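You operate a simulated robot arm through the tools that you are given. There is no shell and no other tool.

You run a simulated robot arm. Do the job below in one go: nothing can be reset, and whatever is moved stays where it is left.

## Task
Set the controls near the mat of the near bench. At the end: the lever out is set to open; the purple tin stands on top of the blue filter; the lever fan is set to open; the lever in is set to open; whatever was shut is shut again. Leave all else as you found it, and nothing knocked over.

Only the result counts: the job must be done as asked and must still hold three seconds after the hand-in. Knocking over, shifting, dropping, spilling or breaking anything else fails it.

## Robot
A 7-joint arm with a two-finger parallel gripper, fixed in place. Base frame: the origin is on the floor under the middle of its stand, x ahead of it, y to its left, z up; the work surface is at about z = 0.85. Lengths are in m, angles in rad, forces in N, time in s.
With the tool pointing down near the work surface it reaches from about 0.1 to 0.64 m from the base axis. Its first joint turns from -1.152 to 1.152 rad. Payload 1.57 kg.
The tool frame sits at the grasp point between the pads (the TCP): z along the fingers, y along the line on which they close. The tips reach 0.03 m beyond it. The gripper opens to 0.08 m. The fingers are 0.017 m wide and 0.012 m thick; the gripper's body (0.04 by 0.082 m) begins 0.08 m behind the TCP.
Orientation is that of the tool frame in the base frame, as [roll, pitch, yaw] about the fixed x, y, z axes, in that order (R = Rz(yaw) Ry(pitch) Rx(roll)). With the fingers straight down and closing along the base's y, the tool's x points along the base's -x, its y along +y and its z along -z.

## Interface
- The arm moves only by the tool apply_moves. Its argument "series" is a list of rows, each a list of 3 entries, a list of its own where there are three numbers: the turn, a rotation vector about the tool's x, y, z in rad, then the shift along the tool's x, y, z in cm, then the finger opening in cm, from 0 to 8. In form: [[[wx, wy, wz], [x, y, z], gripper], ...]. A call has 1 to 20 rows; each row is the pose to reach, as a shift and turn from the pose commanded when the call began, along the tool's axes at that moment. A row lasts 0.2 s, in which the tool goes at most 0.05 m and 0.15 rad; a call with a longer step from one row to the next is refused whole, and so is a gripper value outside its range. Where a pose cannot be reached the arm comes as near as it can. A force on the tool above 40 N (or 10 N above the force at the start of the call, whichever is more), or a blocked arm, ends the call early, and 0.2 s more pass. Each finger travels about 0.072 m/s and halts on what it meets, pressing with about 32 N; the grip force reading is that of the motor and also rises with nothing between the fingers. The clock runs only during rows and for 0.2 s after the last one: add rows that repeat a pose to give the fingers time. It gives the time, the measured TCP pose, the force on the tool (base axes), the opening and the grip force at its end, in the units of the frame above (readings bear some noise), with the torque about the TCP (base axes, N m) and any sound that the robot's microphone picked up.
- Cameras (640 x 400 px; columns grow to the right, rows downward): "scene" is fixed at [0.0493, 0.4363, 1.4104]; the picture's right is [-0.79, -0.62, 0.00], its down [-0.43, 0.55, -0.72] and it looks along [0.45, -0.57, -0.69] (base axes); focal length 333 px, centre (320, 200). "wrist" rides on the gripper at [0.072, -0.007, -0.122] in the tool frame; the picture's right is [0.09, 1.00, 0.00], its down [-0.84, 0.08, -0.54] and it looks along [-0.54, 0.05, 0.84] (tool axes); focal length 238 px, centre (320, 200). There is no depth. A picture from a camera that has moved, and an enlarged one, comes with that camera's place and axes in the base frame and with its lens.
- grab_frame(camera): a new picture of that camera. The clock stands still meanwhile.
- close_up(camera, box): a new picture of the part [left, top, right, bottom] of that camera's present view, enlarged. The clock stands still meanwhile.
- job_done(): hands the job in; it is judged then, once.

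Places have to be worked out from the pictures, the camera data and where the tool is seen. Open the gripper and draw the arm clear of the work before you hand the job in, unless the task says otherwise.

The tools are called after "Call:" as name(argument=value, ...) on one line, values as JSON. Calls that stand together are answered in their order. apply_moves: Moves the arm, as the interface text tells. Its arguments: {"type":"object","properties":{"series":{"type":"array"}},"required":["series"]} The other tools are called the same way: grab_frame (camera) takes a picture; close_up (camera, box) takes an enlarged picture of a part of a camera's view; job_done () hands the job in.

At the start:

```text
time_s: 0.0
tool_pos: [0.3981, 0.2994, 1.1239]
tcp_rot: [3.141, 0.001, -3.141]
wrist_force: [0.5, -0.6, -0.2]
moment: [0.02, 0.0, 0.02]
width: 0.0799
finger_force: 0.1
```

scene: 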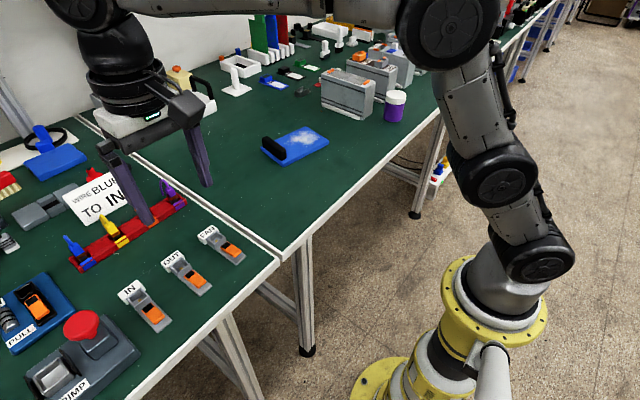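
wrist: 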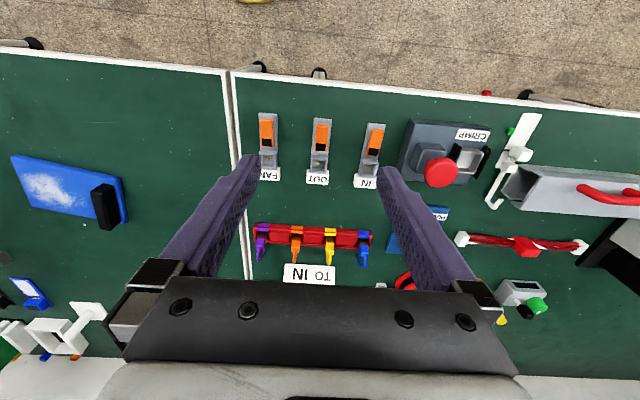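

I'll look closely at the scene first: the levers, the mat, the tin and any blue objects.

Call:
close_up(camera="scene", box=[100, 200, 260, 350])

Call:
close_up(camera="scene", box=[200, 0, 440, 160])

Call:
close_up(camera="scene", box=[0, 100, 200, 400])

Call:
close_up(camera="wrist", box=[230, 90, 410, 200])

```text
2.67 times, centred on (180, 275) of scene
camera zoom: at [0.0493, 0.4363, 1.4104], right [-0.79, -0.62, 0.0], down [-0.43, 0.55, -0.72], along [0.45, -0.57, -0.69], focal length 888 px, centre (693, 0)
```

zoom: 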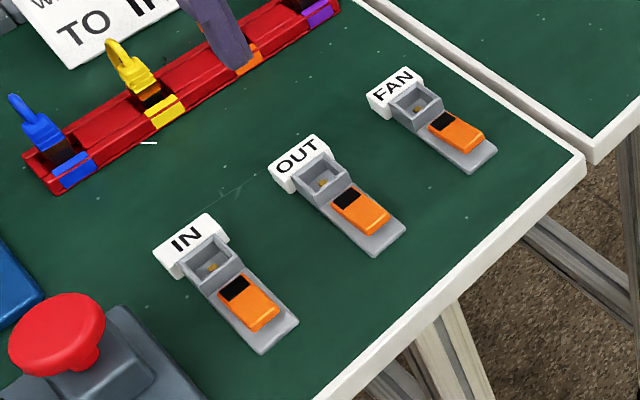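

```text
2.50 times, centred on (320, 80) of scene
camera zoom: at [0.0493, 0.4363, 1.4104], right [-0.79, -0.62, 0.0], down [-0.43, 0.55, -0.72], along [0.45, -0.57, -0.69], focal length 832 px, centre (320, 500)
```

zoom: 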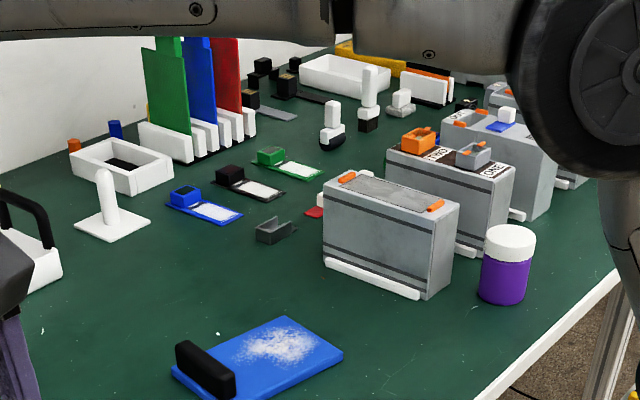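

```text
1.33 times, centred on (100, 250) of scene
camera zoom: at [0.0493, 0.4363, 1.4104], right [-0.79, -0.62, 0.0], down [-0.43, 0.55, -0.72], along [0.45, -0.57, -0.69], focal length 444 px, centre (613, 133)
```

zoom: 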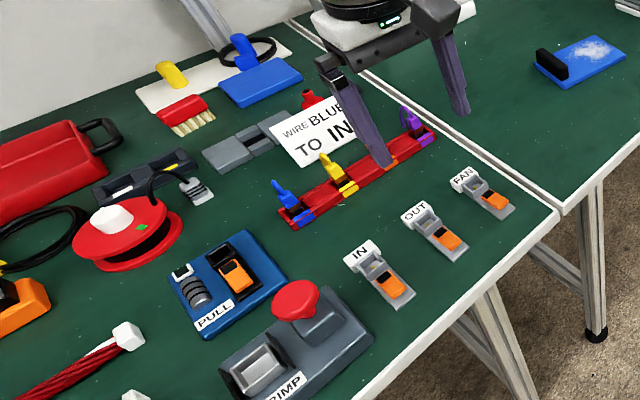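

```text
3.56 times, centred on (320, 145) of wrist
camera zoom: at [0.3279, 0.2937, 1.2468], right [-0.09, 1.0, 0.0], down [0.84, 0.08, 0.54], along [0.54, 0.05, -0.84], focal length 848 px, centre (320, 396)
```

zoom: 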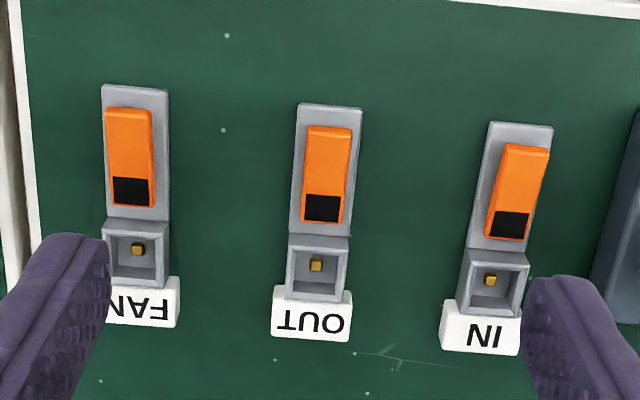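

The levers IN, OUT and FAN sit on the near bench at about (0.45, 0.39), (0.458, 0.307) and (0.466, 0.217), all with their orange handles lying flat. I'll lower the tool by 14 cm, staying clear of everything, to see one close up.

Call:
apply_moves(series=[[[0, 0, 0], [0, 0, 4], 8], [[0, 0, 0], [0, 0, 8], 8], [[0, 0, 0], [0, 0, 12], 8], [[0, 0, 0], [0, 0, 14], 8]])

Call:
grab_frame(camera="wrist")

Call:
close_up(camera="wrist", box=[240, 100, 400, 200])

```text
time_s: 1.0
tool_pos: [0.3982, 0.2983, 0.9828]
tcp_rot: [-3.14, 0.003, -3.141]
wrist_force: [0.7, -0.4, 1.3]
moment: [0.02, -0.02, -0.03]
width: 0.0799
finger_force: 0.1
```

```text
taken
camera wrist: at [0.3275, 0.2925, 1.106], right [-0.09, 1.0, 0.0], down [0.84, 0.08, 0.54], along [0.54, 0.05, -0.84], focal length 238 px, centre (320, 200)
```

wrist: 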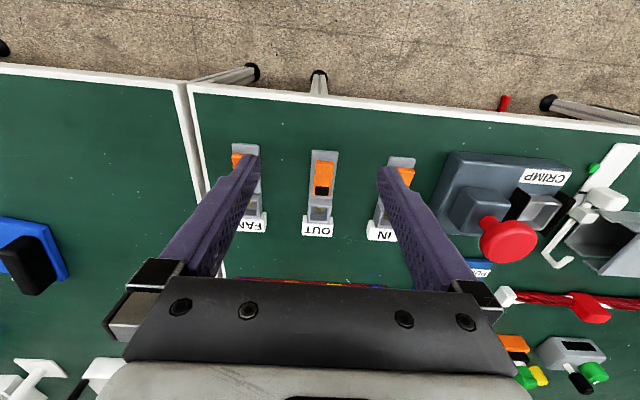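

```text
4.00 times, centred on (320, 150) of wrist
camera zoom: at [0.3275, 0.2925, 1.106], right [-0.09, 1.0, 0.0], down [0.84, 0.08, 0.54], along [0.54, 0.05, -0.84], focal length 953 px, centre (320, 400)
```

zoom: 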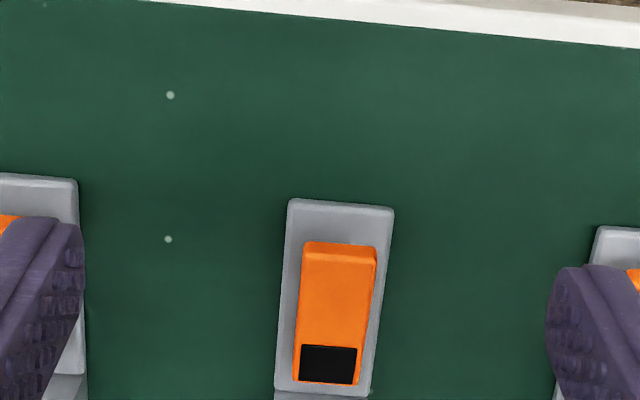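

OUT's lever is about 4 cm long and 2 cm wide, running x≈0.43–0.475 at y≈0.308. I need to know which end is the hinge, so I'll zoom in on each lever from the scene camera.

Call:
close_up(camera="scene", box=[160, 245, 220, 300])

Call:
close_up(camera="scene", box=[115, 275, 185, 335])

Call:
close_up(camera="scene", box=[240, 110, 350, 180])

Call:
close_up(camera="scene", box=[310, 30, 430, 130])

Call:
close_up(camera="scene", box=[210, 10, 350, 100])

```text
7.27 times, centred on (190, 272) of scene
camera zoom: at [0.0493, 0.4363, 1.4104], right [-0.79, -0.62, 0.0], down [-0.43, 0.55, -0.72], along [0.45, -0.57, -0.69], focal length 2421 px, centre (1266, -327)
```

zoom: 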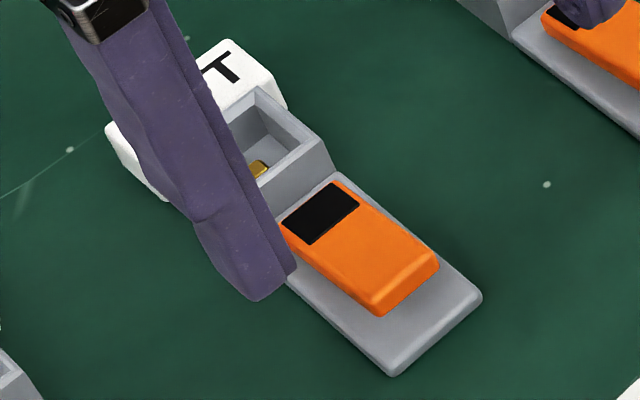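

```text
6.67 times, centred on (150, 305) of scene
camera zoom: at [0.0493, 0.4363, 1.4104], right [-0.79, -0.62, 0.0], down [-0.43, 0.55, -0.72], along [0.45, -0.57, -0.69], focal length 2220 px, centre (1453, -500)
```

zoom: 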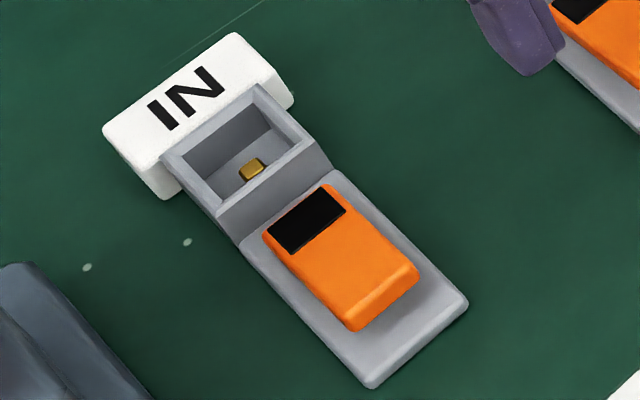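

```text
5.71 times, centred on (295, 145) of scene
camera zoom: at [0.0493, 0.4363, 1.4104], right [-0.79, -0.62, 0.0], down [-0.43, 0.55, -0.72], along [0.45, -0.57, -0.69], focal length 1902 px, centre (463, 514)
```

zoom: 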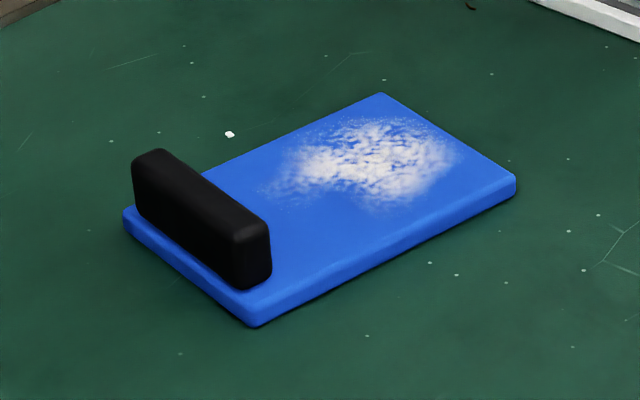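

```text
4.00 times, centred on (370, 80) of scene
camera zoom: at [0.0493, 0.4363, 1.4104], right [-0.79, -0.62, 0.0], down [-0.43, 0.55, -0.72], along [0.45, -0.57, -0.69], focal length 1332 px, centre (120, 680)
```

zoom: 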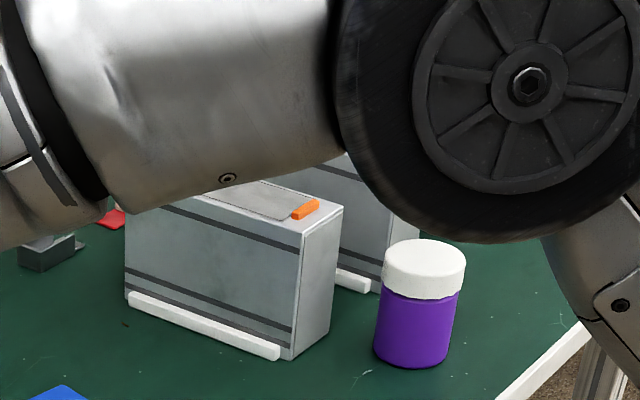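

```text
4.44 times, centred on (280, 55) of scene
camera zoom: at [0.0493, 0.4363, 1.4104], right [-0.79, -0.62, 0.0], down [-0.43, 0.55, -0.72], along [0.45, -0.57, -0.69], focal length 1480 px, centre (498, 844)
```

zoom: 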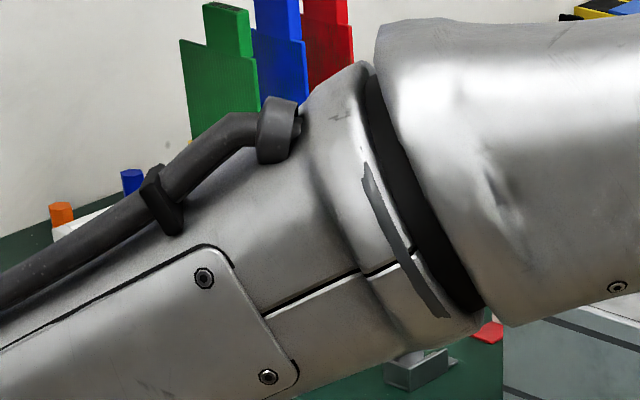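

The lever's near end (bench-edge side) seems to overhang its base, so it probably hinges at the socket end. To check heights before touching it, I'll tilt the tool 0.5 rad and look at OUT from a low angle.

Call:
apply_moves(series=[[[0, -0.12, 0], [0.4, 0.3, 1.5], 8], [[0, -0.25, 0], [0.8, 0.6, 3], 8], [[0, -0.38, 0], [1.2, 0.9, 5], 8], [[0, -0.5, 0], [1.5, 1.0, 7], 8], [[0, -0.5, 0], [1.5, 1.0, 7], 8]])

Call:
grab_frame(camera="wrist")

Call:
close_up(camera="wrist", box=[270, 140, 370, 220])

```text
time_s: 2.2
tool_pos: [0.3831, 0.3097, 0.9146]
tcp_rot: [3.141, 0.501, -3.142]
wrist_force: [-0.5, -0.3, -0.6]
moment: [-0.02, -0.01, 0.01]
width: 0.0797
finger_force: 0.1
```

```text
taken
camera wrist: at [0.2627, 0.3042, 0.9878], right [-0.08, 1.0, -0.04], down [0.47, 0.08, 0.88], along [0.88, 0.05, -0.48], focal length 238 px, centre (320, 200)
```

wrist: 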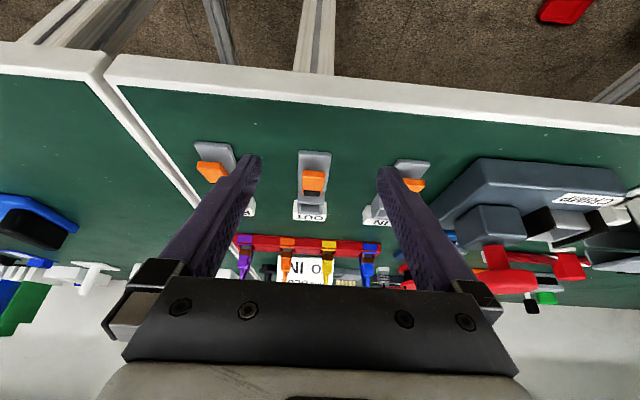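

```text
5.00 times, centred on (320, 180) of wrist
camera zoom: at [0.2627, 0.3042, 0.9878], right [-0.08, 1.0, -0.04], down [0.47, 0.08, 0.88], along [0.88, 0.05, -0.48], focal length 1192 px, centre (320, 300)
```

zoom: 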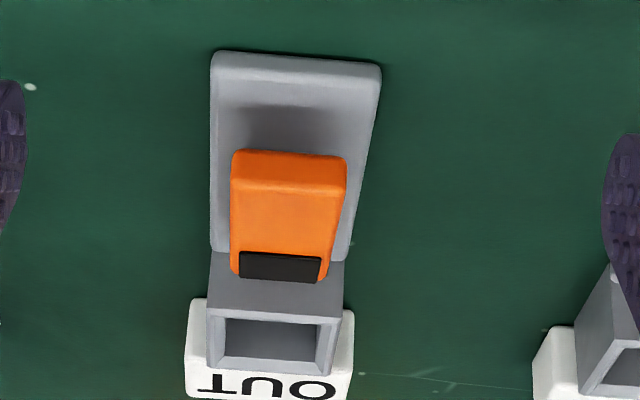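

The two views together put OUT's free end at (0.432, 0.3076) with z≈0.867–0.874. Its base top is at z≈0.856, and the lever slopes down about 8° to a hinge near x≈0.472. I'll straddle the free end with the tilted fingers and pinch it.

Call:
apply_moves(series=[[[0, 0, 0], [-2.9, -0.2, 0], 5], [[0, 0, 0], [-2.9, -0.2, 2.2], 5], [[0, 0, 0], [-2.9, -0.2, 4.3], 5], [[0, 0, 0], [-2.9, -0.2, 4.3], 5]])

Call:
close_up(camera="scene", box=[150, 230, 250, 310])

Call:
grab_frame(camera="wrist")

```text
time_s: 3.2
tool_pos: [0.4296, 0.3089, 0.8887]
tcp_rot: [3.141, 0.501, 3.141]
wrist_force: [0.5, 0.9, 0.1]
moment: [-0.01, -0.02, 0.0]
width: 0.0503
finger_force: 0.1
```

```text
5.00 times, centred on (200, 270) of scene
camera zoom: at [0.0493, 0.4363, 1.4104], right [-0.79, -0.62, 0.0], down [-0.43, 0.55, -0.72], along [0.45, -0.57, -0.69], focal length 1665 px, centre (920, -150)
```

zoom: 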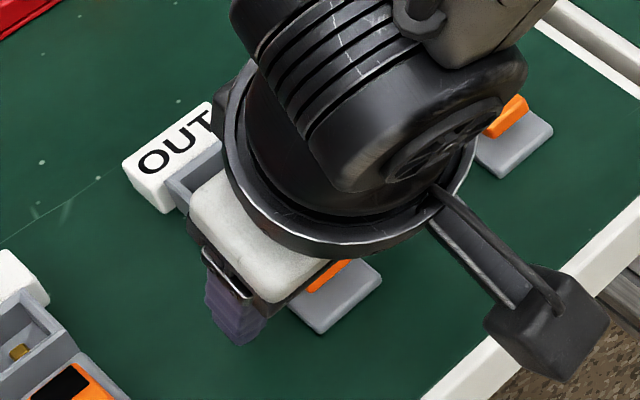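

```text
taken
camera wrist: at [0.3093, 0.3025, 0.9624], right [-0.08, 1.0, -0.04], down [0.47, 0.08, 0.88], along [0.88, 0.05, -0.48], focal length 238 px, centre (320, 200)
```

wrist: 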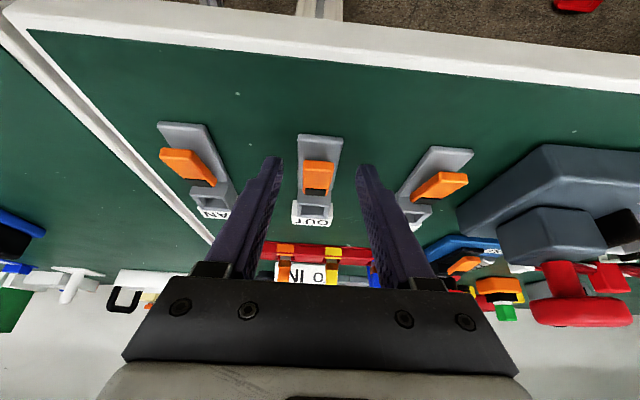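

The fingers straddle the free end, with the lever centred between them. I'll close on it.

Call:
apply_moves(series=[[[0, 0, 0], [0, 0, 0], 3], [[0, 0, 0], [0, 0, 0], 1.5], [[0, 0, 0], [0, 0, 0], 1.5], [[0, 0, 0], [0, 0, 0], 1.5]])

Call:
close_up(camera="wrist", box=[250, 120, 390, 220])

```text
time_s: 4.2
tool_pos: [0.4293, 0.3078, 0.8891]
tcp_rot: [-3.139, 0.5, -3.141]
wrist_force: [1.1, -11.8, 2.4]
moment: [-0.24, -0.1, 0.14]
width: 0.02
finger_force: 33.8
```

```text
4.00 times, centred on (320, 170) of wrist
camera zoom: at [0.3093, 0.3015, 0.9625], right [-0.08, 1.0, -0.05], down [0.48, 0.08, 0.88], along [0.88, 0.05, -0.48], focal length 953 px, centre (320, 320)
```

zoom: 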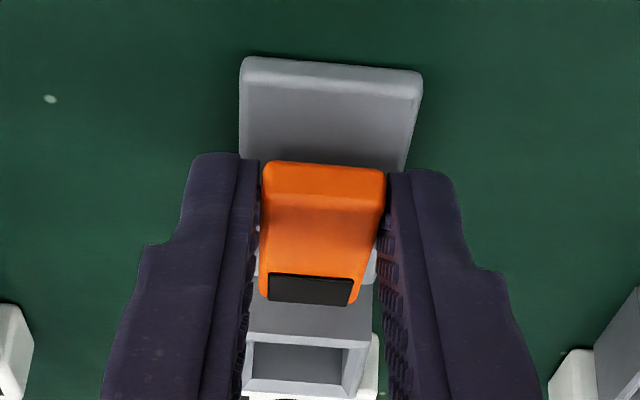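

The lever is gripped (opening 0.020). A sideways load of about 12 N suggests I'm roughly 1 mm too far to +y, so I'll correct that and start the lift arc by 0.3 rad about the hinge.

Call:
apply_moves(series=[[[0, 0, 0], [0, -0.1, 0], 1.5], [[0, 0.075, 0], [-0.34, -0.1, -0.16], 1.5], [[0, 0.15, 0], [-0.68, -0.1, -0.32], 1.5], [[0, 0.225, 0], [-1.04, -0.1, -0.43], 1.5], [[0, 0.3, 0], [-1.4, -0.1, -0.54], 1.5]])

Call:
close_up(camera="wrist", box=[250, 120, 390, 220])

```text
time_s: 5.4
tool_pos: [0.4401, 0.3071, 0.9034]
tcp_rot: [3.139, 0.203, 3.14]
wrist_force: [1.3, -1.6, -4.1]
moment: [-0.04, -0.52, -0.05]
width: 0.02
finger_force: 22.3
```

```text
4.00 times, centred on (320, 170) of wrist
camera zoom: at [0.3463, 0.3006, 1.0086], right [-0.09, 1.0, -0.02], down [0.71, 0.08, 0.7], along [0.7, 0.05, -0.71], focal length 953 px, centre (320, 320)
```

zoom: 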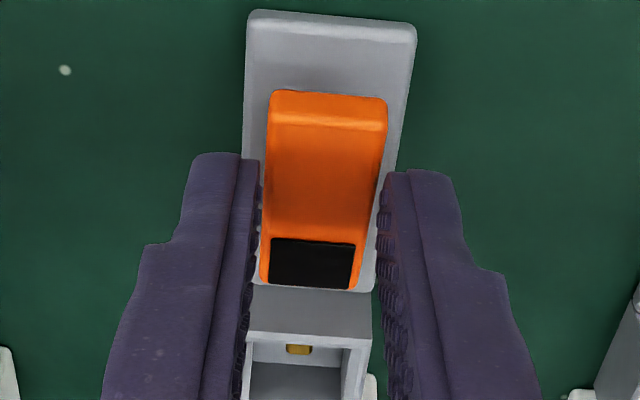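

The lever didn't follow: its free end is still at (0.433, 0.874) and the pads slid up off it. I'll open, settle back around the free end a little deeper, re-grip, and test with small steps while watching the force.

Call:
apply_moves(series=[[[0, 0, 0], [0, 0, 0], 4], [[0, 0, 0], [0.4, 0.05, 0.6], 4], [[0, 0, 0], [0.7, 0.05, 1.3], 4], [[0, 0, 0], [0.7, 0.05, 1.3], 4], [[0, 0, 0], [0.7, 0.05, 1.3], 1.5], [[0, 0, 0], [0.7, 0.05, 1.3], 1.5], [[0, 0, 0], [0.7, 0.05, 1.3], 1.5]])

Call:
close_up(camera="wrist", box=[250, 120, 390, 220])

```text
time_s: 7.0
tool_pos: [0.4359, 0.3084, 0.886]
tcp_rot: [3.141, 0.201, 3.141]
wrist_force: [-1.3, 0.9, -0.4]
moment: [0.02, -0.05, 0.05]
width: 0.02
finger_force: 33.8
```

```text
4.00 times, centred on (320, 170) of wrist
camera zoom: at [0.3421, 0.301, 0.9935], right [-0.09, 1.0, -0.02], down [0.71, 0.08, 0.7], along [0.7, 0.05, -0.72], focal length 953 px, centre (320, 320)
```

zoom: 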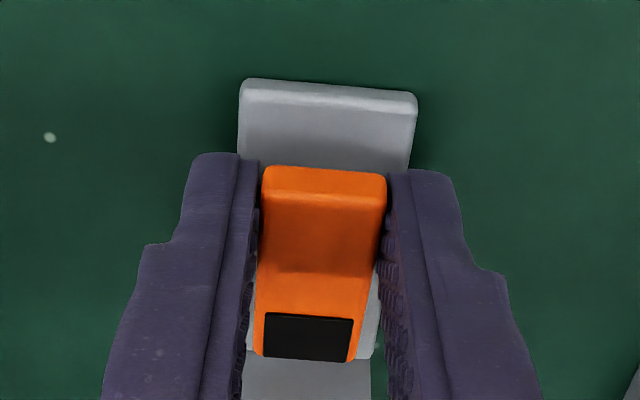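

I have it gripped again with almost no side load. I'll lift 3 mm and read the force.

Call:
apply_moves(series=[[[0, 0.03, 0], [-0.04, 0, -0.15], 1.5], [[0, 0.06, 0], [-0.08, 0, -0.3], 1.5]])

Call:
close_up(camera="wrist", box=[250, 120, 390, 220])

```text
time_s: 7.6
tool_pos: [0.4366, 0.3066, 0.8876]
tcp_rot: [-3.141, 0.139, -3.141]
wrist_force: [11.7, 5.7, -17.8]
moment: [0.06, -0.86, -0.03]
width: 0.0198
finger_force: 33.7
```

```text
4.00 times, centred on (320, 170) of wrist
camera zoom: at [0.3492, 0.301, 1.0001], right [-0.09, 1.0, -0.01], down [0.75, 0.08, 0.65], along [0.65, 0.05, -0.76], focal length 953 px, centre (320, 320)
```

zoom: 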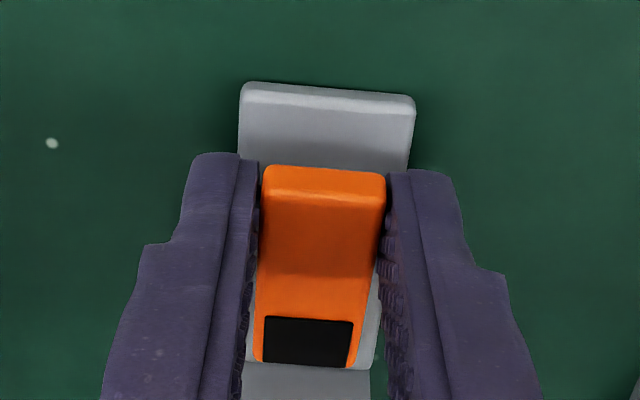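

A 3 mm lift already meets about 18 N and the lever stays rigid, so it may not hinge where I assumed. I'll release without forcing it, back off, and look at FAN and IN from the side to see where the pivot is.

Call:
apply_moves(series=[[[0, 0, 0], [0, 0, 0], 4], [[0, 0, 0], [0, 0, 0], 5], [[0, 0, 0], [0, 0, -3], 5], [[0, -0.13, 0], [1, 0, -4], 5], [[0, -0.26, 0], [2, 0, -4], 5], [[0, -0.38, 0], [3, 0, -4], 5], [[0, -0.5, 0], [4.5, 0, -3], 5], [[0, -0.6, 0], [6, 0, -2], 5], [[0, -0.6, 0], [6, 0, -2], 5]])

Call:
grab_frame(camera="wrist")

Call:
close_up(camera="wrist", box=[170, 100, 270, 200])

Call:
close_up(camera="wrist", box=[370, 100, 470, 200])

Call:
close_up(camera="wrist", box=[280, 110, 360, 190])

```text
time_s: 9.6
tool_pos: [0.374, 0.3077, 0.9014]
tcp_rot: [3.142, 0.742, -3.142]
wrist_force: [-0.3, 0.3, 0.1]
moment: [0.0, -0.01, 0.01]
width: 0.0499
finger_force: 0.0
```

```text
taken
camera wrist: at [0.239, 0.3015, 0.9438], right [-0.07, 1.0, -0.06], down [0.25, 0.08, 0.96], along [0.97, 0.05, -0.26], focal length 238 px, centre (320, 200)
```

wrist: 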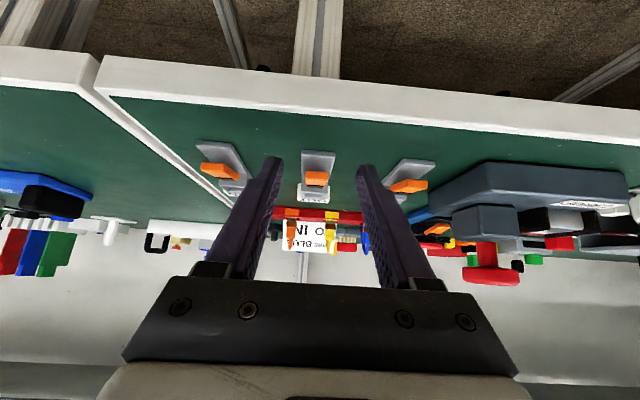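

```text
4.00 times, centred on (220, 150) of wrist
camera zoom: at [0.239, 0.3015, 0.9438], right [-0.07, 1.0, -0.06], down [0.25, 0.08, 0.96], along [0.97, 0.05, -0.26], focal length 953 px, centre (720, 400)
```

zoom: 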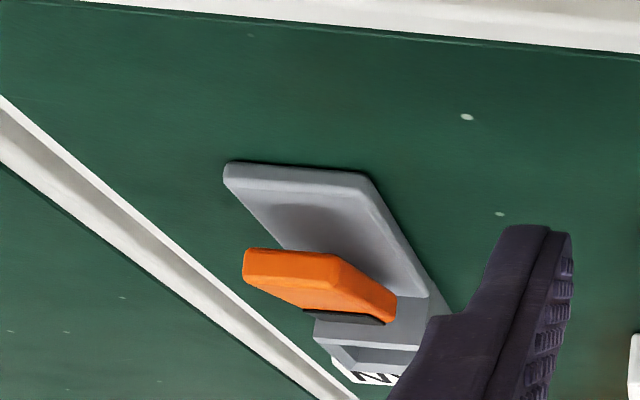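

```text
4.00 times, centred on (420, 150) of wrist
camera zoom: at [0.239, 0.3015, 0.9438], right [-0.07, 1.0, -0.06], down [0.25, 0.08, 0.96], along [0.97, 0.05, -0.26], focal length 953 px, centre (-80, 400)
```

zoom: 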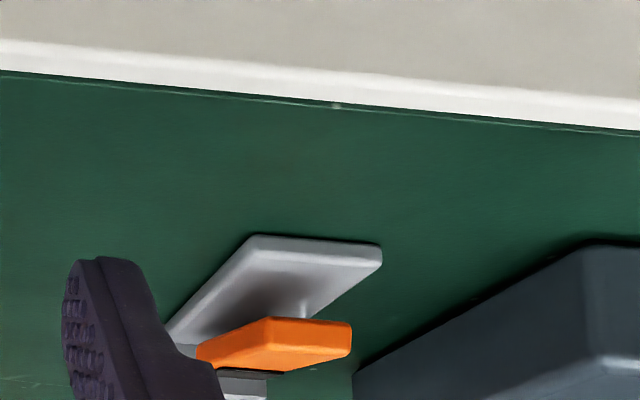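

```text
5.00 times, centred on (320, 150) of wrist
camera zoom: at [0.239, 0.3015, 0.9438], right [-0.07, 1.0, -0.06], down [0.25, 0.08, 0.96], along [0.97, 0.05, -0.26], focal length 1192 px, centre (320, 450)
```

zoom: 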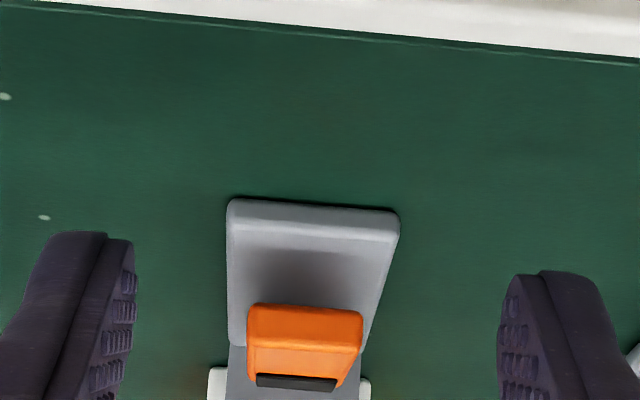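

The slab slopes about 9° down toward the socket, and lifting the near end was rigid. So it probably pivots at the near end or the middle, and the black-tipped end by the socket lifts. I'll move above that end, still straddling the lever, to test it gently.

Call:
apply_moves(series=[[[0, 0.13, 0], [-1.6, 0, 0.0], 5], [[0, 0.26, 0], [-3.2, 0, 1], 5], [[0, 0.39, 0], [-4.8, 0, 2], 5], [[0, 0.52, 0], [-6.4, 0, 3], 5], [[0, 0.64, 0], [-7.8, 0, 4.6], 5], [[0, 0.64, 0], [-7.8, 0, 4.6], 4]])

Call:
close_up(camera="wrist", box=[240, 60, 400, 220])

```text
time_s: 11.0
tool_pos: [0.461, 0.3077, 0.9208]
tcp_rot: [3.142, 0.098, -3.141]
wrist_force: [0.2, 0.3, 0.1]
moment: [0.03, 0.03, 0.0]
width: 0.04
finger_force: 0.2
```

```text
2.50 times, centred on (320, 140) of wrist
camera zoom: at [0.3791, 0.3011, 1.0356], right [-0.09, 1.0, -0.01], down [0.78, 0.08, 0.62], along [0.62, 0.05, -0.78], focal length 596 px, centre (320, 350)
```

zoom: 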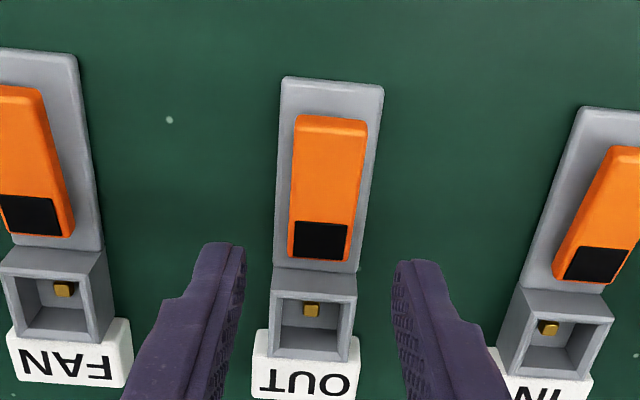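

The view confirms OUT's black-tipped end lies between the fingers. I'll lower to TCP z≈0.889 there and pinch its sides.

Call:
apply_moves(series=[[[0, 0, 0], [0.1, 0, 1.5], 4], [[0, 0, 0], [0.2, 0, 3.1], 4], [[0, 0, 0], [0.2, 0, 3.1], 4], [[0, 0, 0], [0.2, 0, 3.1], 1.5], [[0, 0, 0], [0.2, 0, 3.1], 1.5], [[0, 0, 0], [0.2, 0, 3.1], 1.5]])

Call:
close_up(camera="wrist", box=[250, 100, 390, 200])

```text
time_s: 12.4
tool_pos: [0.464, 0.3083, 0.8896]
tcp_rot: [3.141, 0.099, 3.14]
wrist_force: [0.7, 2.6, -3.7]
moment: [0.12, -0.07, -0.02]
width: 0.0199
finger_force: 33.5
```

```text
4.00 times, centred on (320, 150) of wrist
camera zoom: at [0.3805, 0.301, 1.0048], right [-0.09, 1.0, -0.01], down [0.78, 0.08, 0.62], along [0.62, 0.05, -0.78], focal length 953 px, centre (320, 400)
```

zoom: 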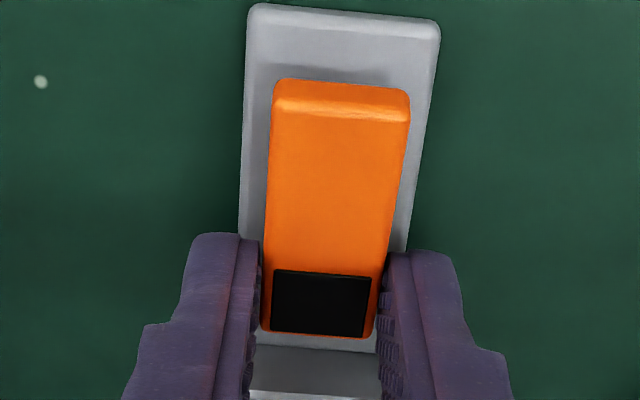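

I've gripped the black end (opening 0.020). Now I'll lift it 3 mm with a slight forward tilt and read the force.

Call:
apply_moves(series=[[[0, -0.05, 0], [0.0, 0, -0.15], 1.5], [[0, -0.1, 0], [0.0, 0, -0.3], 1.5]])

Call:
close_up(camera="wrist", box=[250, 100, 390, 200])

```text
time_s: 13.0
tool_pos: [0.4603, 0.3064, 0.8918]
tcp_rot: [-3.139, 0.195, 3.141]
wrist_force: [-7.0, 4.1, -9.5]
moment: [0.29, 0.12, 0.18]
width: 0.02
finger_force: 34.1
```

```text
4.00 times, centred on (320, 150) of wrist
camera zoom: at [0.3676, 0.3015, 0.9974], right [-0.09, 1.0, -0.02], down [0.72, 0.08, 0.69], along [0.69, 0.05, -0.72], focal length 953 px, centre (320, 400)
```

zoom: 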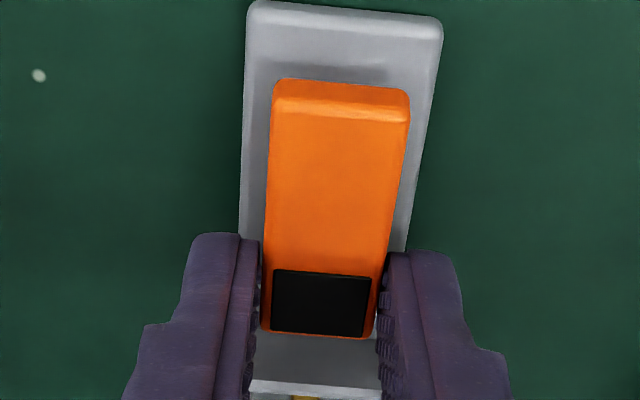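

That worked: the lever tilted with the tool, and the readings fit a pivot near (0.44, 0.86) at the bench-edge end. I'll carry on along the arc about that pivot by another 0.3 rad.

Call:
apply_moves(series=[[[0, -0.07, 0], [0.33, 0, -0.16], 1.5], [[0, -0.15, 0], [0.66, 0, -0.33], 1.5], [[0, -0.22, 0], [0.9, 0, -0.48], 1.5], [[0, -0.3, 0], [1.14, 0, -0.63], 1.5]])

Call:
close_up(camera="wrist", box=[250, 100, 390, 200])

Call:
close_up(camera="scene", box=[150, 220, 250, 310])

```text
time_s: 14.0
tool_pos: [0.4517, 0.3067, 0.896]
tcp_rot: [-3.14, 0.498, 3.142]
wrist_force: [8.5, 5.8, -19.4]
moment: [0.04, 0.67, 0.27]
width: 0.0198
finger_force: 33.6
```

```text
4.00 times, centred on (320, 150) of wrist
camera zoom: at [0.3306, 0.3012, 0.9692], right [-0.08, 1.0, -0.04], down [0.48, 0.08, 0.88], along [0.88, 0.05, -0.48], focal length 953 px, centre (320, 400)
```

zoom: 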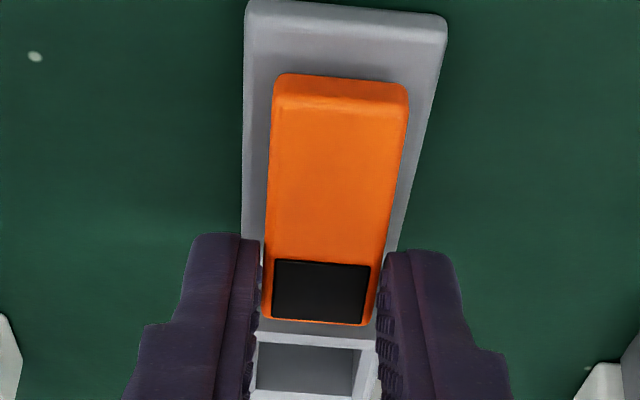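

```text
4.44 times, centred on (200, 265) of scene
camera zoom: at [0.0498, 0.4367, 1.4103], right [-0.79, -0.62, 0.0], down [-0.43, 0.55, -0.72], along [0.44, -0.57, -0.69], focal length 1480 px, centre (853, -89)
```

zoom: 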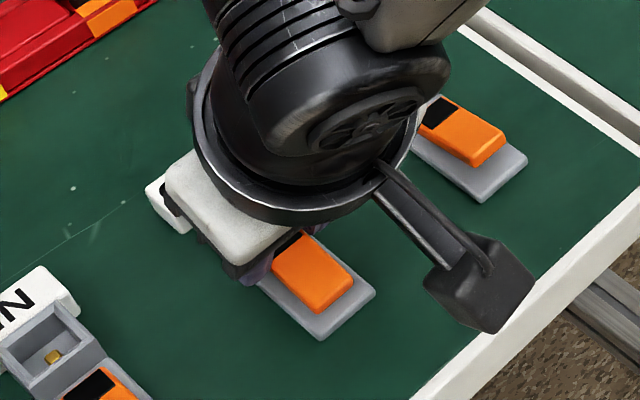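

The lever has rotated with the tool: near end now about z 0.864, black end about 0.875. So it's a rocker with a central pivot, and the rising torque suggests it has reached its other stop. I'll release, back off and check that it stays.

Call:
apply_moves(series=[[[0, 0, 0], [0, 0, 0], 3], [[0, 0, 0], [0, 0, 0], 4], [[0, 0, 0], [0, 0, -2], 4], [[0, 0, 0], [0, 0, -4], 4], [[0, 0.1, 0], [2, 0, -5], 4], [[0, 0.1, 0], [3, 0, -5], 4]])

Call:
close_up(camera="wrist", box=[240, 90, 400, 210])

Call:
grab_frame(camera="wrist")

```text
time_s: 15.4
tool_pos: [0.3995, 0.307, 0.9278]
tcp_rot: [3.141, 0.398, -3.141]
wrist_force: [0.5, -0.7, -0.6]
moment: [0.03, -0.02, 0.0]
width: 0.0403
finger_force: 0.1
```

```text
3.33 times, centred on (320, 150) of wrist
camera zoom: at [0.2871, 0.3011, 1.0119], right [-0.08, 1.0, -0.04], down [0.56, 0.08, 0.82], along [0.82, 0.05, -0.56], focal length 794 px, centre (320, 367)
```

zoom: 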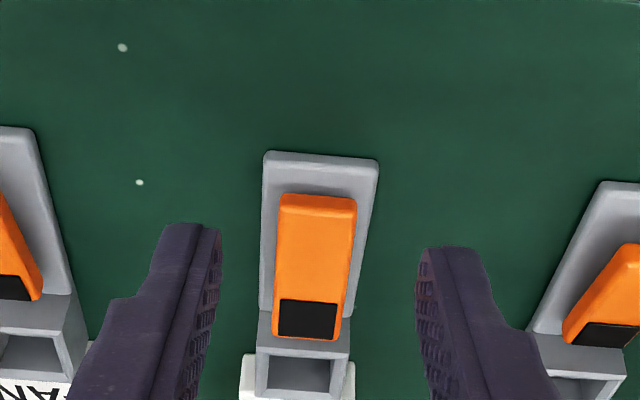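

```text
taken
camera wrist: at [0.2871, 0.3011, 1.0119], right [-0.08, 1.0, -0.04], down [0.56, 0.08, 0.82], along [0.82, 0.05, -0.56], focal length 238 px, centre (320, 200)
```

wrist: 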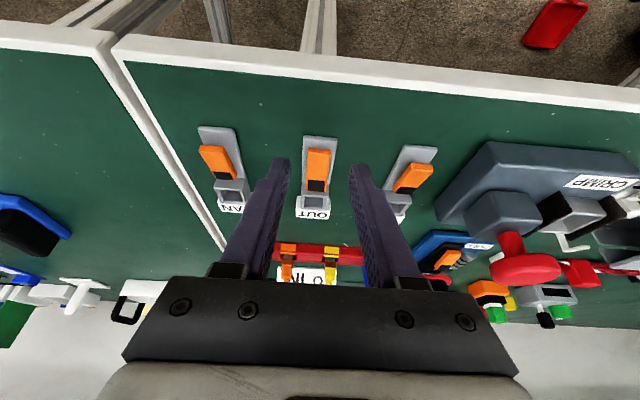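

OUT has stayed over: the near end is down almost onto its base and the black end is raised. I'll close the fingers and press gently on that near end to confirm it's fully at the stop.

Call:
apply_moves(series=[[[0, 0, 0], [0, 0, 0], 2], [[0, 0, 0], [0, 0, 0], 0], [[0, 0, 0], [-2.2, 0.07, 0], 0], [[0, 0, 0], [-2.2, 0.07, 1.6], 0], [[0, 0, 0], [-2.2, 0.07, 3.3], 0], [[0, 0, 0], [-1.97, 0.07, 3.85], 0], [[0, 0, 0], [-1.89, 0.07, 4.04], 0], [[0, 0, 0], [-1.82, 0.07, 4.22], 0]])

Call:
close_up(camera="wrist", box=[250, 100, 390, 200])

```text
time_s: 17.2
tool_pos: [0.4336, 0.3092, 0.9001]
tcp_rot: [3.138, 0.408, 3.141]
wrist_force: [-16.3, -9.4, 32.9]
moment: [-0.31, 0.4, -0.03]
width: 0.0
finger_force: 21.3
```

```text
4.00 times, centred on (320, 150) of wrist
camera zoom: at [0.3205, 0.3027, 0.9837], right [-0.08, 1.0, -0.03], down [0.55, 0.07, 0.83], along [0.83, 0.05, -0.56], focal length 953 px, centre (320, 400)
```

zoom: 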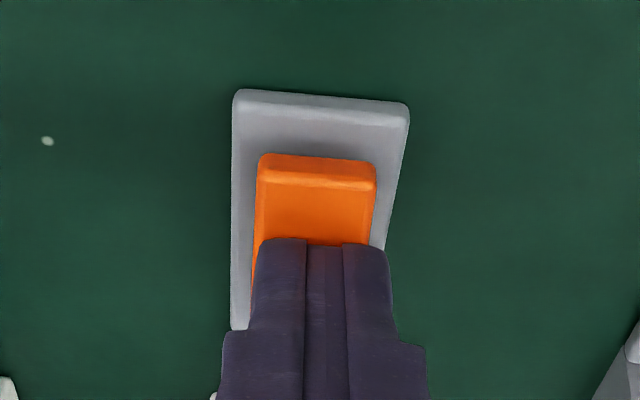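

Pressing with 33 N didn't move it, so OUT is hard against its stop. I'll lift off and slide over to view FAN squarely.

Call:
apply_moves(series=[[[0, 0, 0], [0, 0, -2], 0], [[0, 0, 0], [0.8, 0, -4], 0], [[0, 0, 0], [1.6, -3, -5], 0], [[0, 0, 0], [1.6, -6, -5], 0], [[0, 0, 0], [1.6, -9.2, -5], 0], [[0, 0, 0], [1.6, -9.2, -5], 0]])

Call:
grab_frame(camera="wrist")

Call:
close_up(camera="wrist", box=[240, 80, 400, 200])

Call:
close_up(camera="scene", box=[110, 220, 250, 340])

```text
time_s: 18.6
tool_pos: [0.4005, 0.217, 0.9333]
tcp_rot: [3.14, 0.399, 3.142]
wrist_force: [0.0, -1.3, 0.0]
moment: [-0.02, 0.02, 0.02]
width: 0.0
finger_force: 21.3
```

```text
taken
camera wrist: at [0.2881, 0.2106, 1.0194], right [-0.09, 1.0, -0.04], down [0.56, 0.08, 0.82], along [0.82, 0.05, -0.56], focal length 238 px, centre (320, 200)
```

wrist: 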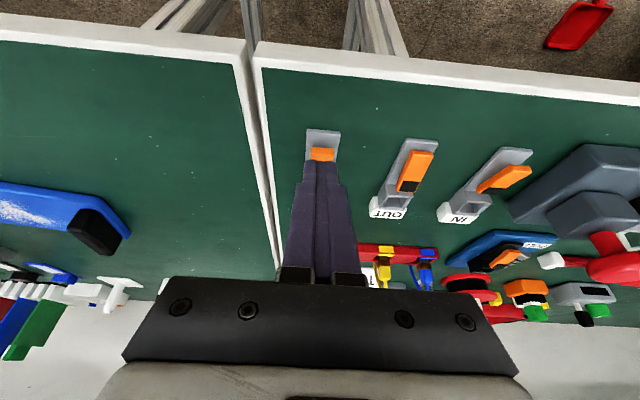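

```text
3.33 times, centred on (320, 140) of wrist
camera zoom: at [0.2881, 0.2106, 1.0194], right [-0.09, 1.0, -0.04], down [0.56, 0.08, 0.82], along [0.82, 0.05, -0.56], focal length 794 px, centre (320, 400)
```

zoom: 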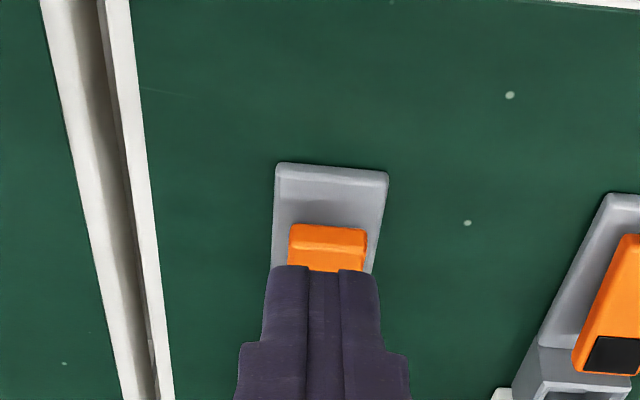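

```text
3.33 times, centred on (180, 280) of scene
camera zoom: at [0.0493, 0.4363, 1.4104], right [-0.79, -0.62, 0.0], down [-0.43, 0.55, -0.72], along [0.45, -0.57, -0.69], focal length 1110 px, centre (787, -67)
```

zoom: 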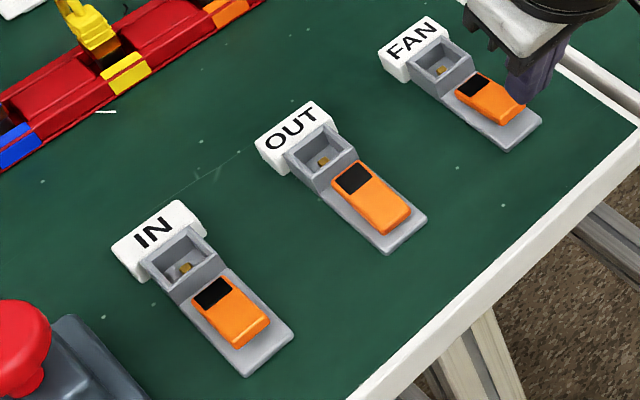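

The scene view shows OUT clearly toggled compared with IN. FAN's near end is at about (0.432, 0.2198), so I'll press it down in small steps with the closed fingertips.

Call:
apply_moves(series=[[[0, 0, 0], [-2.25, 0.28, 0.5], 0], [[0, 0, 0], [-2.25, 0.28, 2.94], 0], [[0, 0, 0], [-2.02, 0.28, 3.49], 0], [[0, 0, 0], [-1.9, 0.28, 3.77], 0], [[0, 0, 0], [-1.79, 0.28, 4.04], 0], [[0, 0, 0], [-1.67, 0.28, 4.32], 0]])

Call:
close_up(camera="wrist", box=[250, 100, 390, 200])

Call:
close_up(camera="scene", box=[180, 200, 280, 290])

```text
time_s: 20.0
tool_pos: [0.4304, 0.2189, 0.9012]
tcp_rot: [-3.14, 0.399, 3.14]
wrist_force: [-0.2, 0.6, 0.2]
moment: [0.0, -0.01, -0.03]
width: 0.0
finger_force: 21.2
```

```text
4.00 times, centred on (320, 150) of wrist
camera zoom: at [0.3188, 0.2124, 0.9856], right [-0.09, 1.0, -0.04], down [0.56, 0.08, 0.83], along [0.82, 0.05, -0.56], focal length 953 px, centre (320, 400)
```

zoom: 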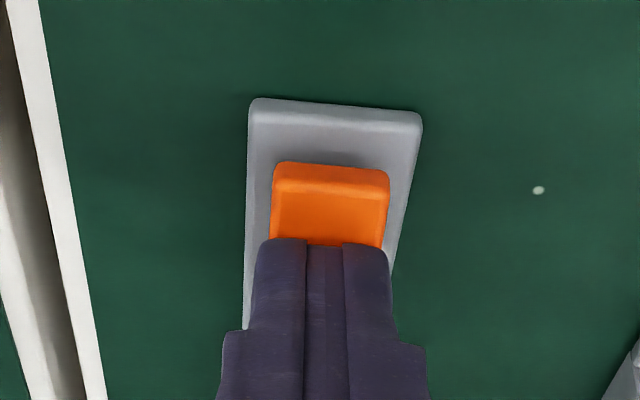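

```text
4.44 times, centred on (230, 245) of scene
camera zoom: at [0.0493, 0.4363, 1.4104], right [-0.79, -0.62, 0.0], down [-0.43, 0.55, -0.72], along [0.45, -0.57, -0.69], focal length 1480 px, centre (720, 0)
```

zoom: 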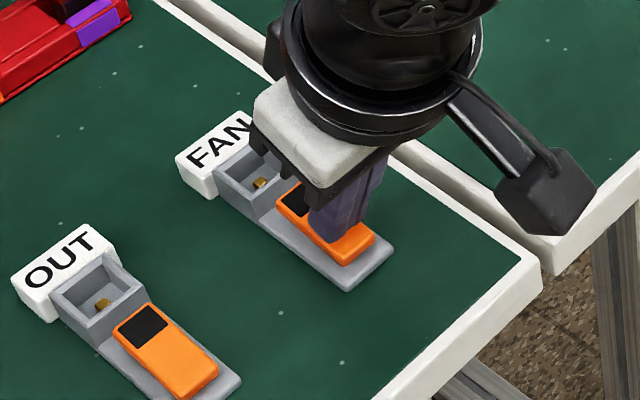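

There's no force, and FAN's near end now reads about z 0.865, the same as OUT after it toggled. It seems to have tipped over under light pressure, so I'll press 4 mm further to confirm the stop.

Call:
apply_moves(series=[[[0, 0, 0], [0.08, 0.05, 0.18], 0], [[0, 0, 0], [0.16, 0.05, 0.37], 0], [[0, 0, 0], [0.2, 0.05, 0.46], 0]])

Call:
close_up(camera="wrist", box=[250, 100, 390, 200])

```text
time_s: 20.8
tool_pos: [0.432, 0.2199, 0.8997]
tcp_rot: [3.141, 0.406, 3.139]
wrist_force: [-17.9, -8.8, 32.6]
moment: [-0.28, 0.42, 0.04]
width: 0.0
finger_force: 21.5
```

```text
4.00 times, centred on (320, 150) of wrist
camera zoom: at [0.3192, 0.2135, 0.9835], right [-0.08, 1.0, -0.03], down [0.55, 0.08, 0.83], along [0.83, 0.05, -0.56], focal length 953 px, centre (320, 400)
```

zoom: 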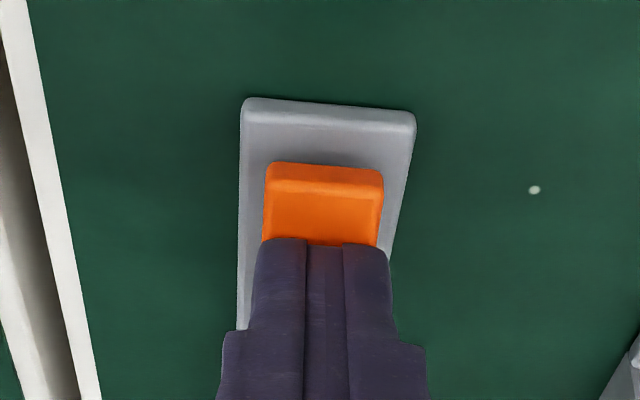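

FAN shows the same stop as OUT (33 N at TCP z 0.900). I'll lift off and move above IN for a square view.

Call:
apply_moves(series=[[[0, 0, 0], [0, 0, -2], 0], [[0, 0, 0], [0.8, 0, -4], 0], [[0, 0, 0], [1.5, 4, -5], 0], [[0, 0, 0], [1.5, 8, -5], 0], [[0, 0, 0], [1.5, 12, -5], 0], [[0, 0, 0], [1.5, 16, -5], 0], [[0, 0, 0], [1.5, 17, -5], 0], [[0, 0, 0], [1.5, 17, -5], 0]])

Call:
grab_frame(camera="wrist")

Call:
close_up(camera="wrist", box=[240, 80, 400, 200])

Call:
close_up(camera="scene", box=[110, 200, 270, 320])

```text
time_s: 22.6
tool_pos: [0.3977, 0.39, 0.9366]
tcp_rot: [3.141, 0.399, -3.142]
wrist_force: [0.7, -0.2, -0.3]
moment: [-0.03, 0.01, 0.01]
width: 0.0003
finger_force: 21.7
```

```text
taken
camera wrist: at [0.2848, 0.3835, 1.0212], right [-0.08, 1.0, -0.04], down [0.56, 0.08, 0.83], along [0.82, 0.05, -0.56], focal length 238 px, centre (320, 200)
```

wrist: 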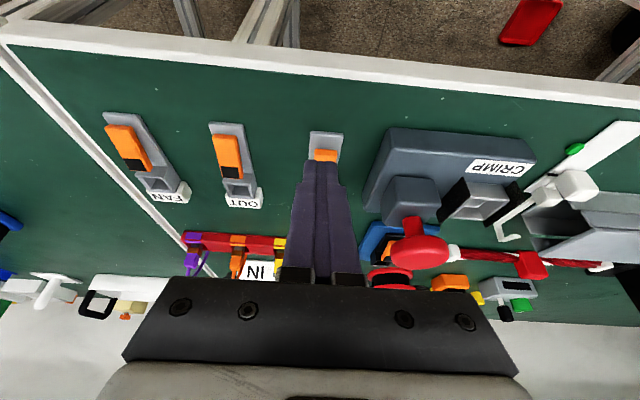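

```text
3.33 times, centred on (320, 140) of wrist
camera zoom: at [0.2848, 0.3835, 1.0212], right [-0.08, 1.0, -0.04], down [0.56, 0.08, 0.83], along [0.82, 0.05, -0.56], focal length 794 px, centre (320, 400)
```

zoom: 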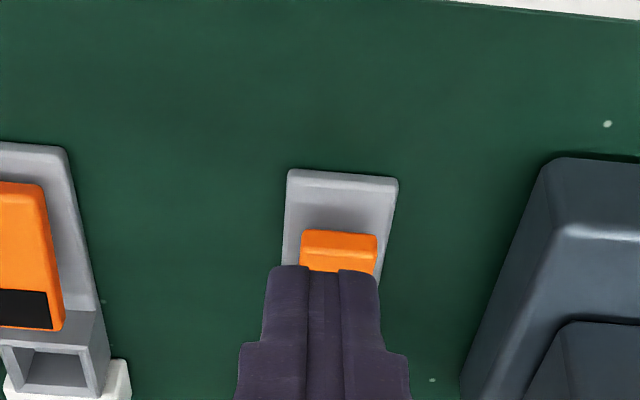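

```text
3.33 times, centred on (190, 260) of scene
camera zoom: at [0.0493, 0.4364, 1.4104], right [-0.79, -0.62, 0.0], down [-0.43, 0.55, -0.72], along [0.45, -0.57, -0.69], focal length 1110 px, centre (753, 0)
```

zoom: 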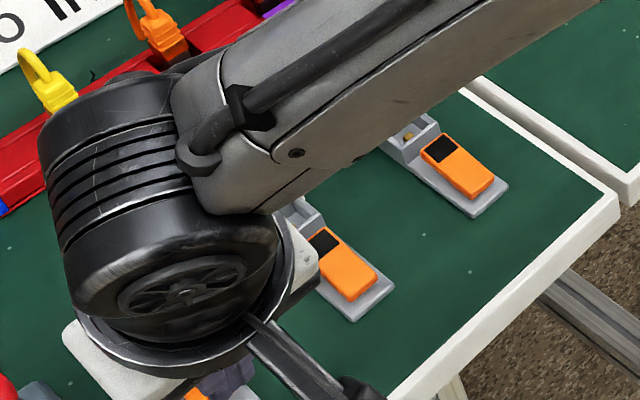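

FAN and OUT now look alike. IN's near end is at about (0.432, 0.3956) with its lever still in the original position, so I'll press it the same way.

Call:
apply_moves(series=[[[0, 0, 0], [-2.21, 0.56, 0.8], 0], [[0, 0, 0], [-2.21, 0.56, 3.28], 0], [[0, 0, 0], [-1.98, 0.56, 3.83], 0], [[0, 0, 0], [-1.86, 0.56, 4.11], 0], [[0, 0, 0], [-1.74, 0.56, 4.39], 0], [[0, 0, 0], [-1.63, 0.56, 4.66], 0]])

Call:
close_up(camera="wrist", box=[250, 100, 390, 200])

```text
time_s: 24.0
tool_pos: [0.4318, 0.3933, 0.8992]
tcp_rot: [3.14, 0.4, 3.141]
wrist_force: [0.6, -0.6, 0.0]
moment: [0.02, 0.02, 0.0]
width: 0.0
finger_force: 20.9
```

```text
4.00 times, centred on (320, 150) of wrist
camera zoom: at [0.3186, 0.3887, 0.9848], right [-0.08, 1.0, -0.04], down [0.56, 0.08, 0.82], along [0.82, 0.05, -0.56], focal length 953 px, centre (320, 400)
```

zoom: 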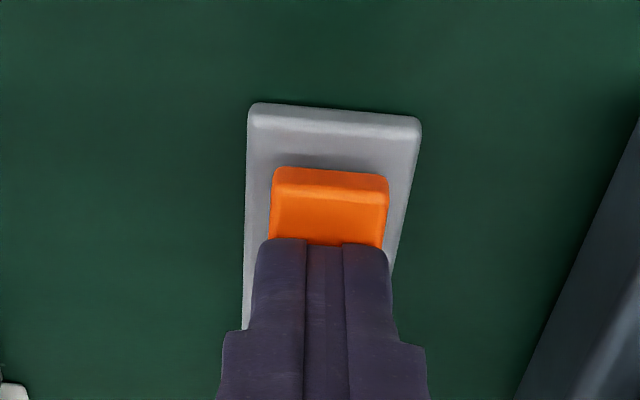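

IN seems to have tipped as well, with its near end now at about 0.865. I'll press a little further to seat it on the stop.

Call:
apply_moves(series=[[[0, 0, 0], [0.08, 0.05, 0.18], 0], [[0, 0, 0], [0.16, 0.05, 0.37], 0], [[0, 0, 0], [0.18, 0.05, 0.42], 0]])

Call:
close_up(camera="wrist", box=[250, 100, 390, 200])

```text
time_s: 24.8
tool_pos: [0.4335, 0.3959, 0.8989]
tcp_rot: [3.136, 0.404, 3.14]
wrist_force: [-12.5, -8.6, 26.2]
moment: [-0.3, 0.27, -0.02]
width: 0.0
finger_force: 21.6
```

```text
4.00 times, centred on (320, 150) of wrist
camera zoom: at [0.3184, 0.3898, 0.9835], right [-0.08, 1.0, -0.03], down [0.56, 0.07, 0.83], along [0.83, 0.05, -0.56], focal length 953 px, centre (320, 400)
```

zoom: 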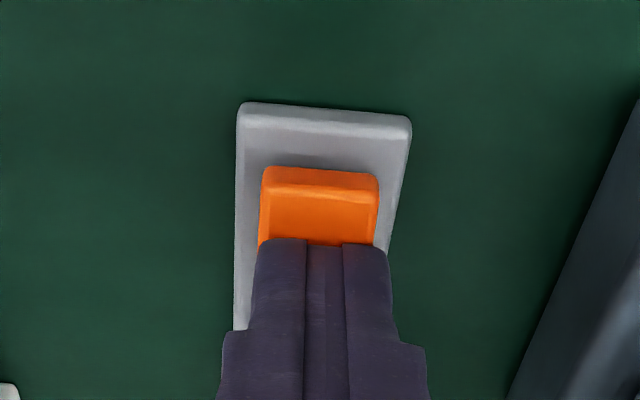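

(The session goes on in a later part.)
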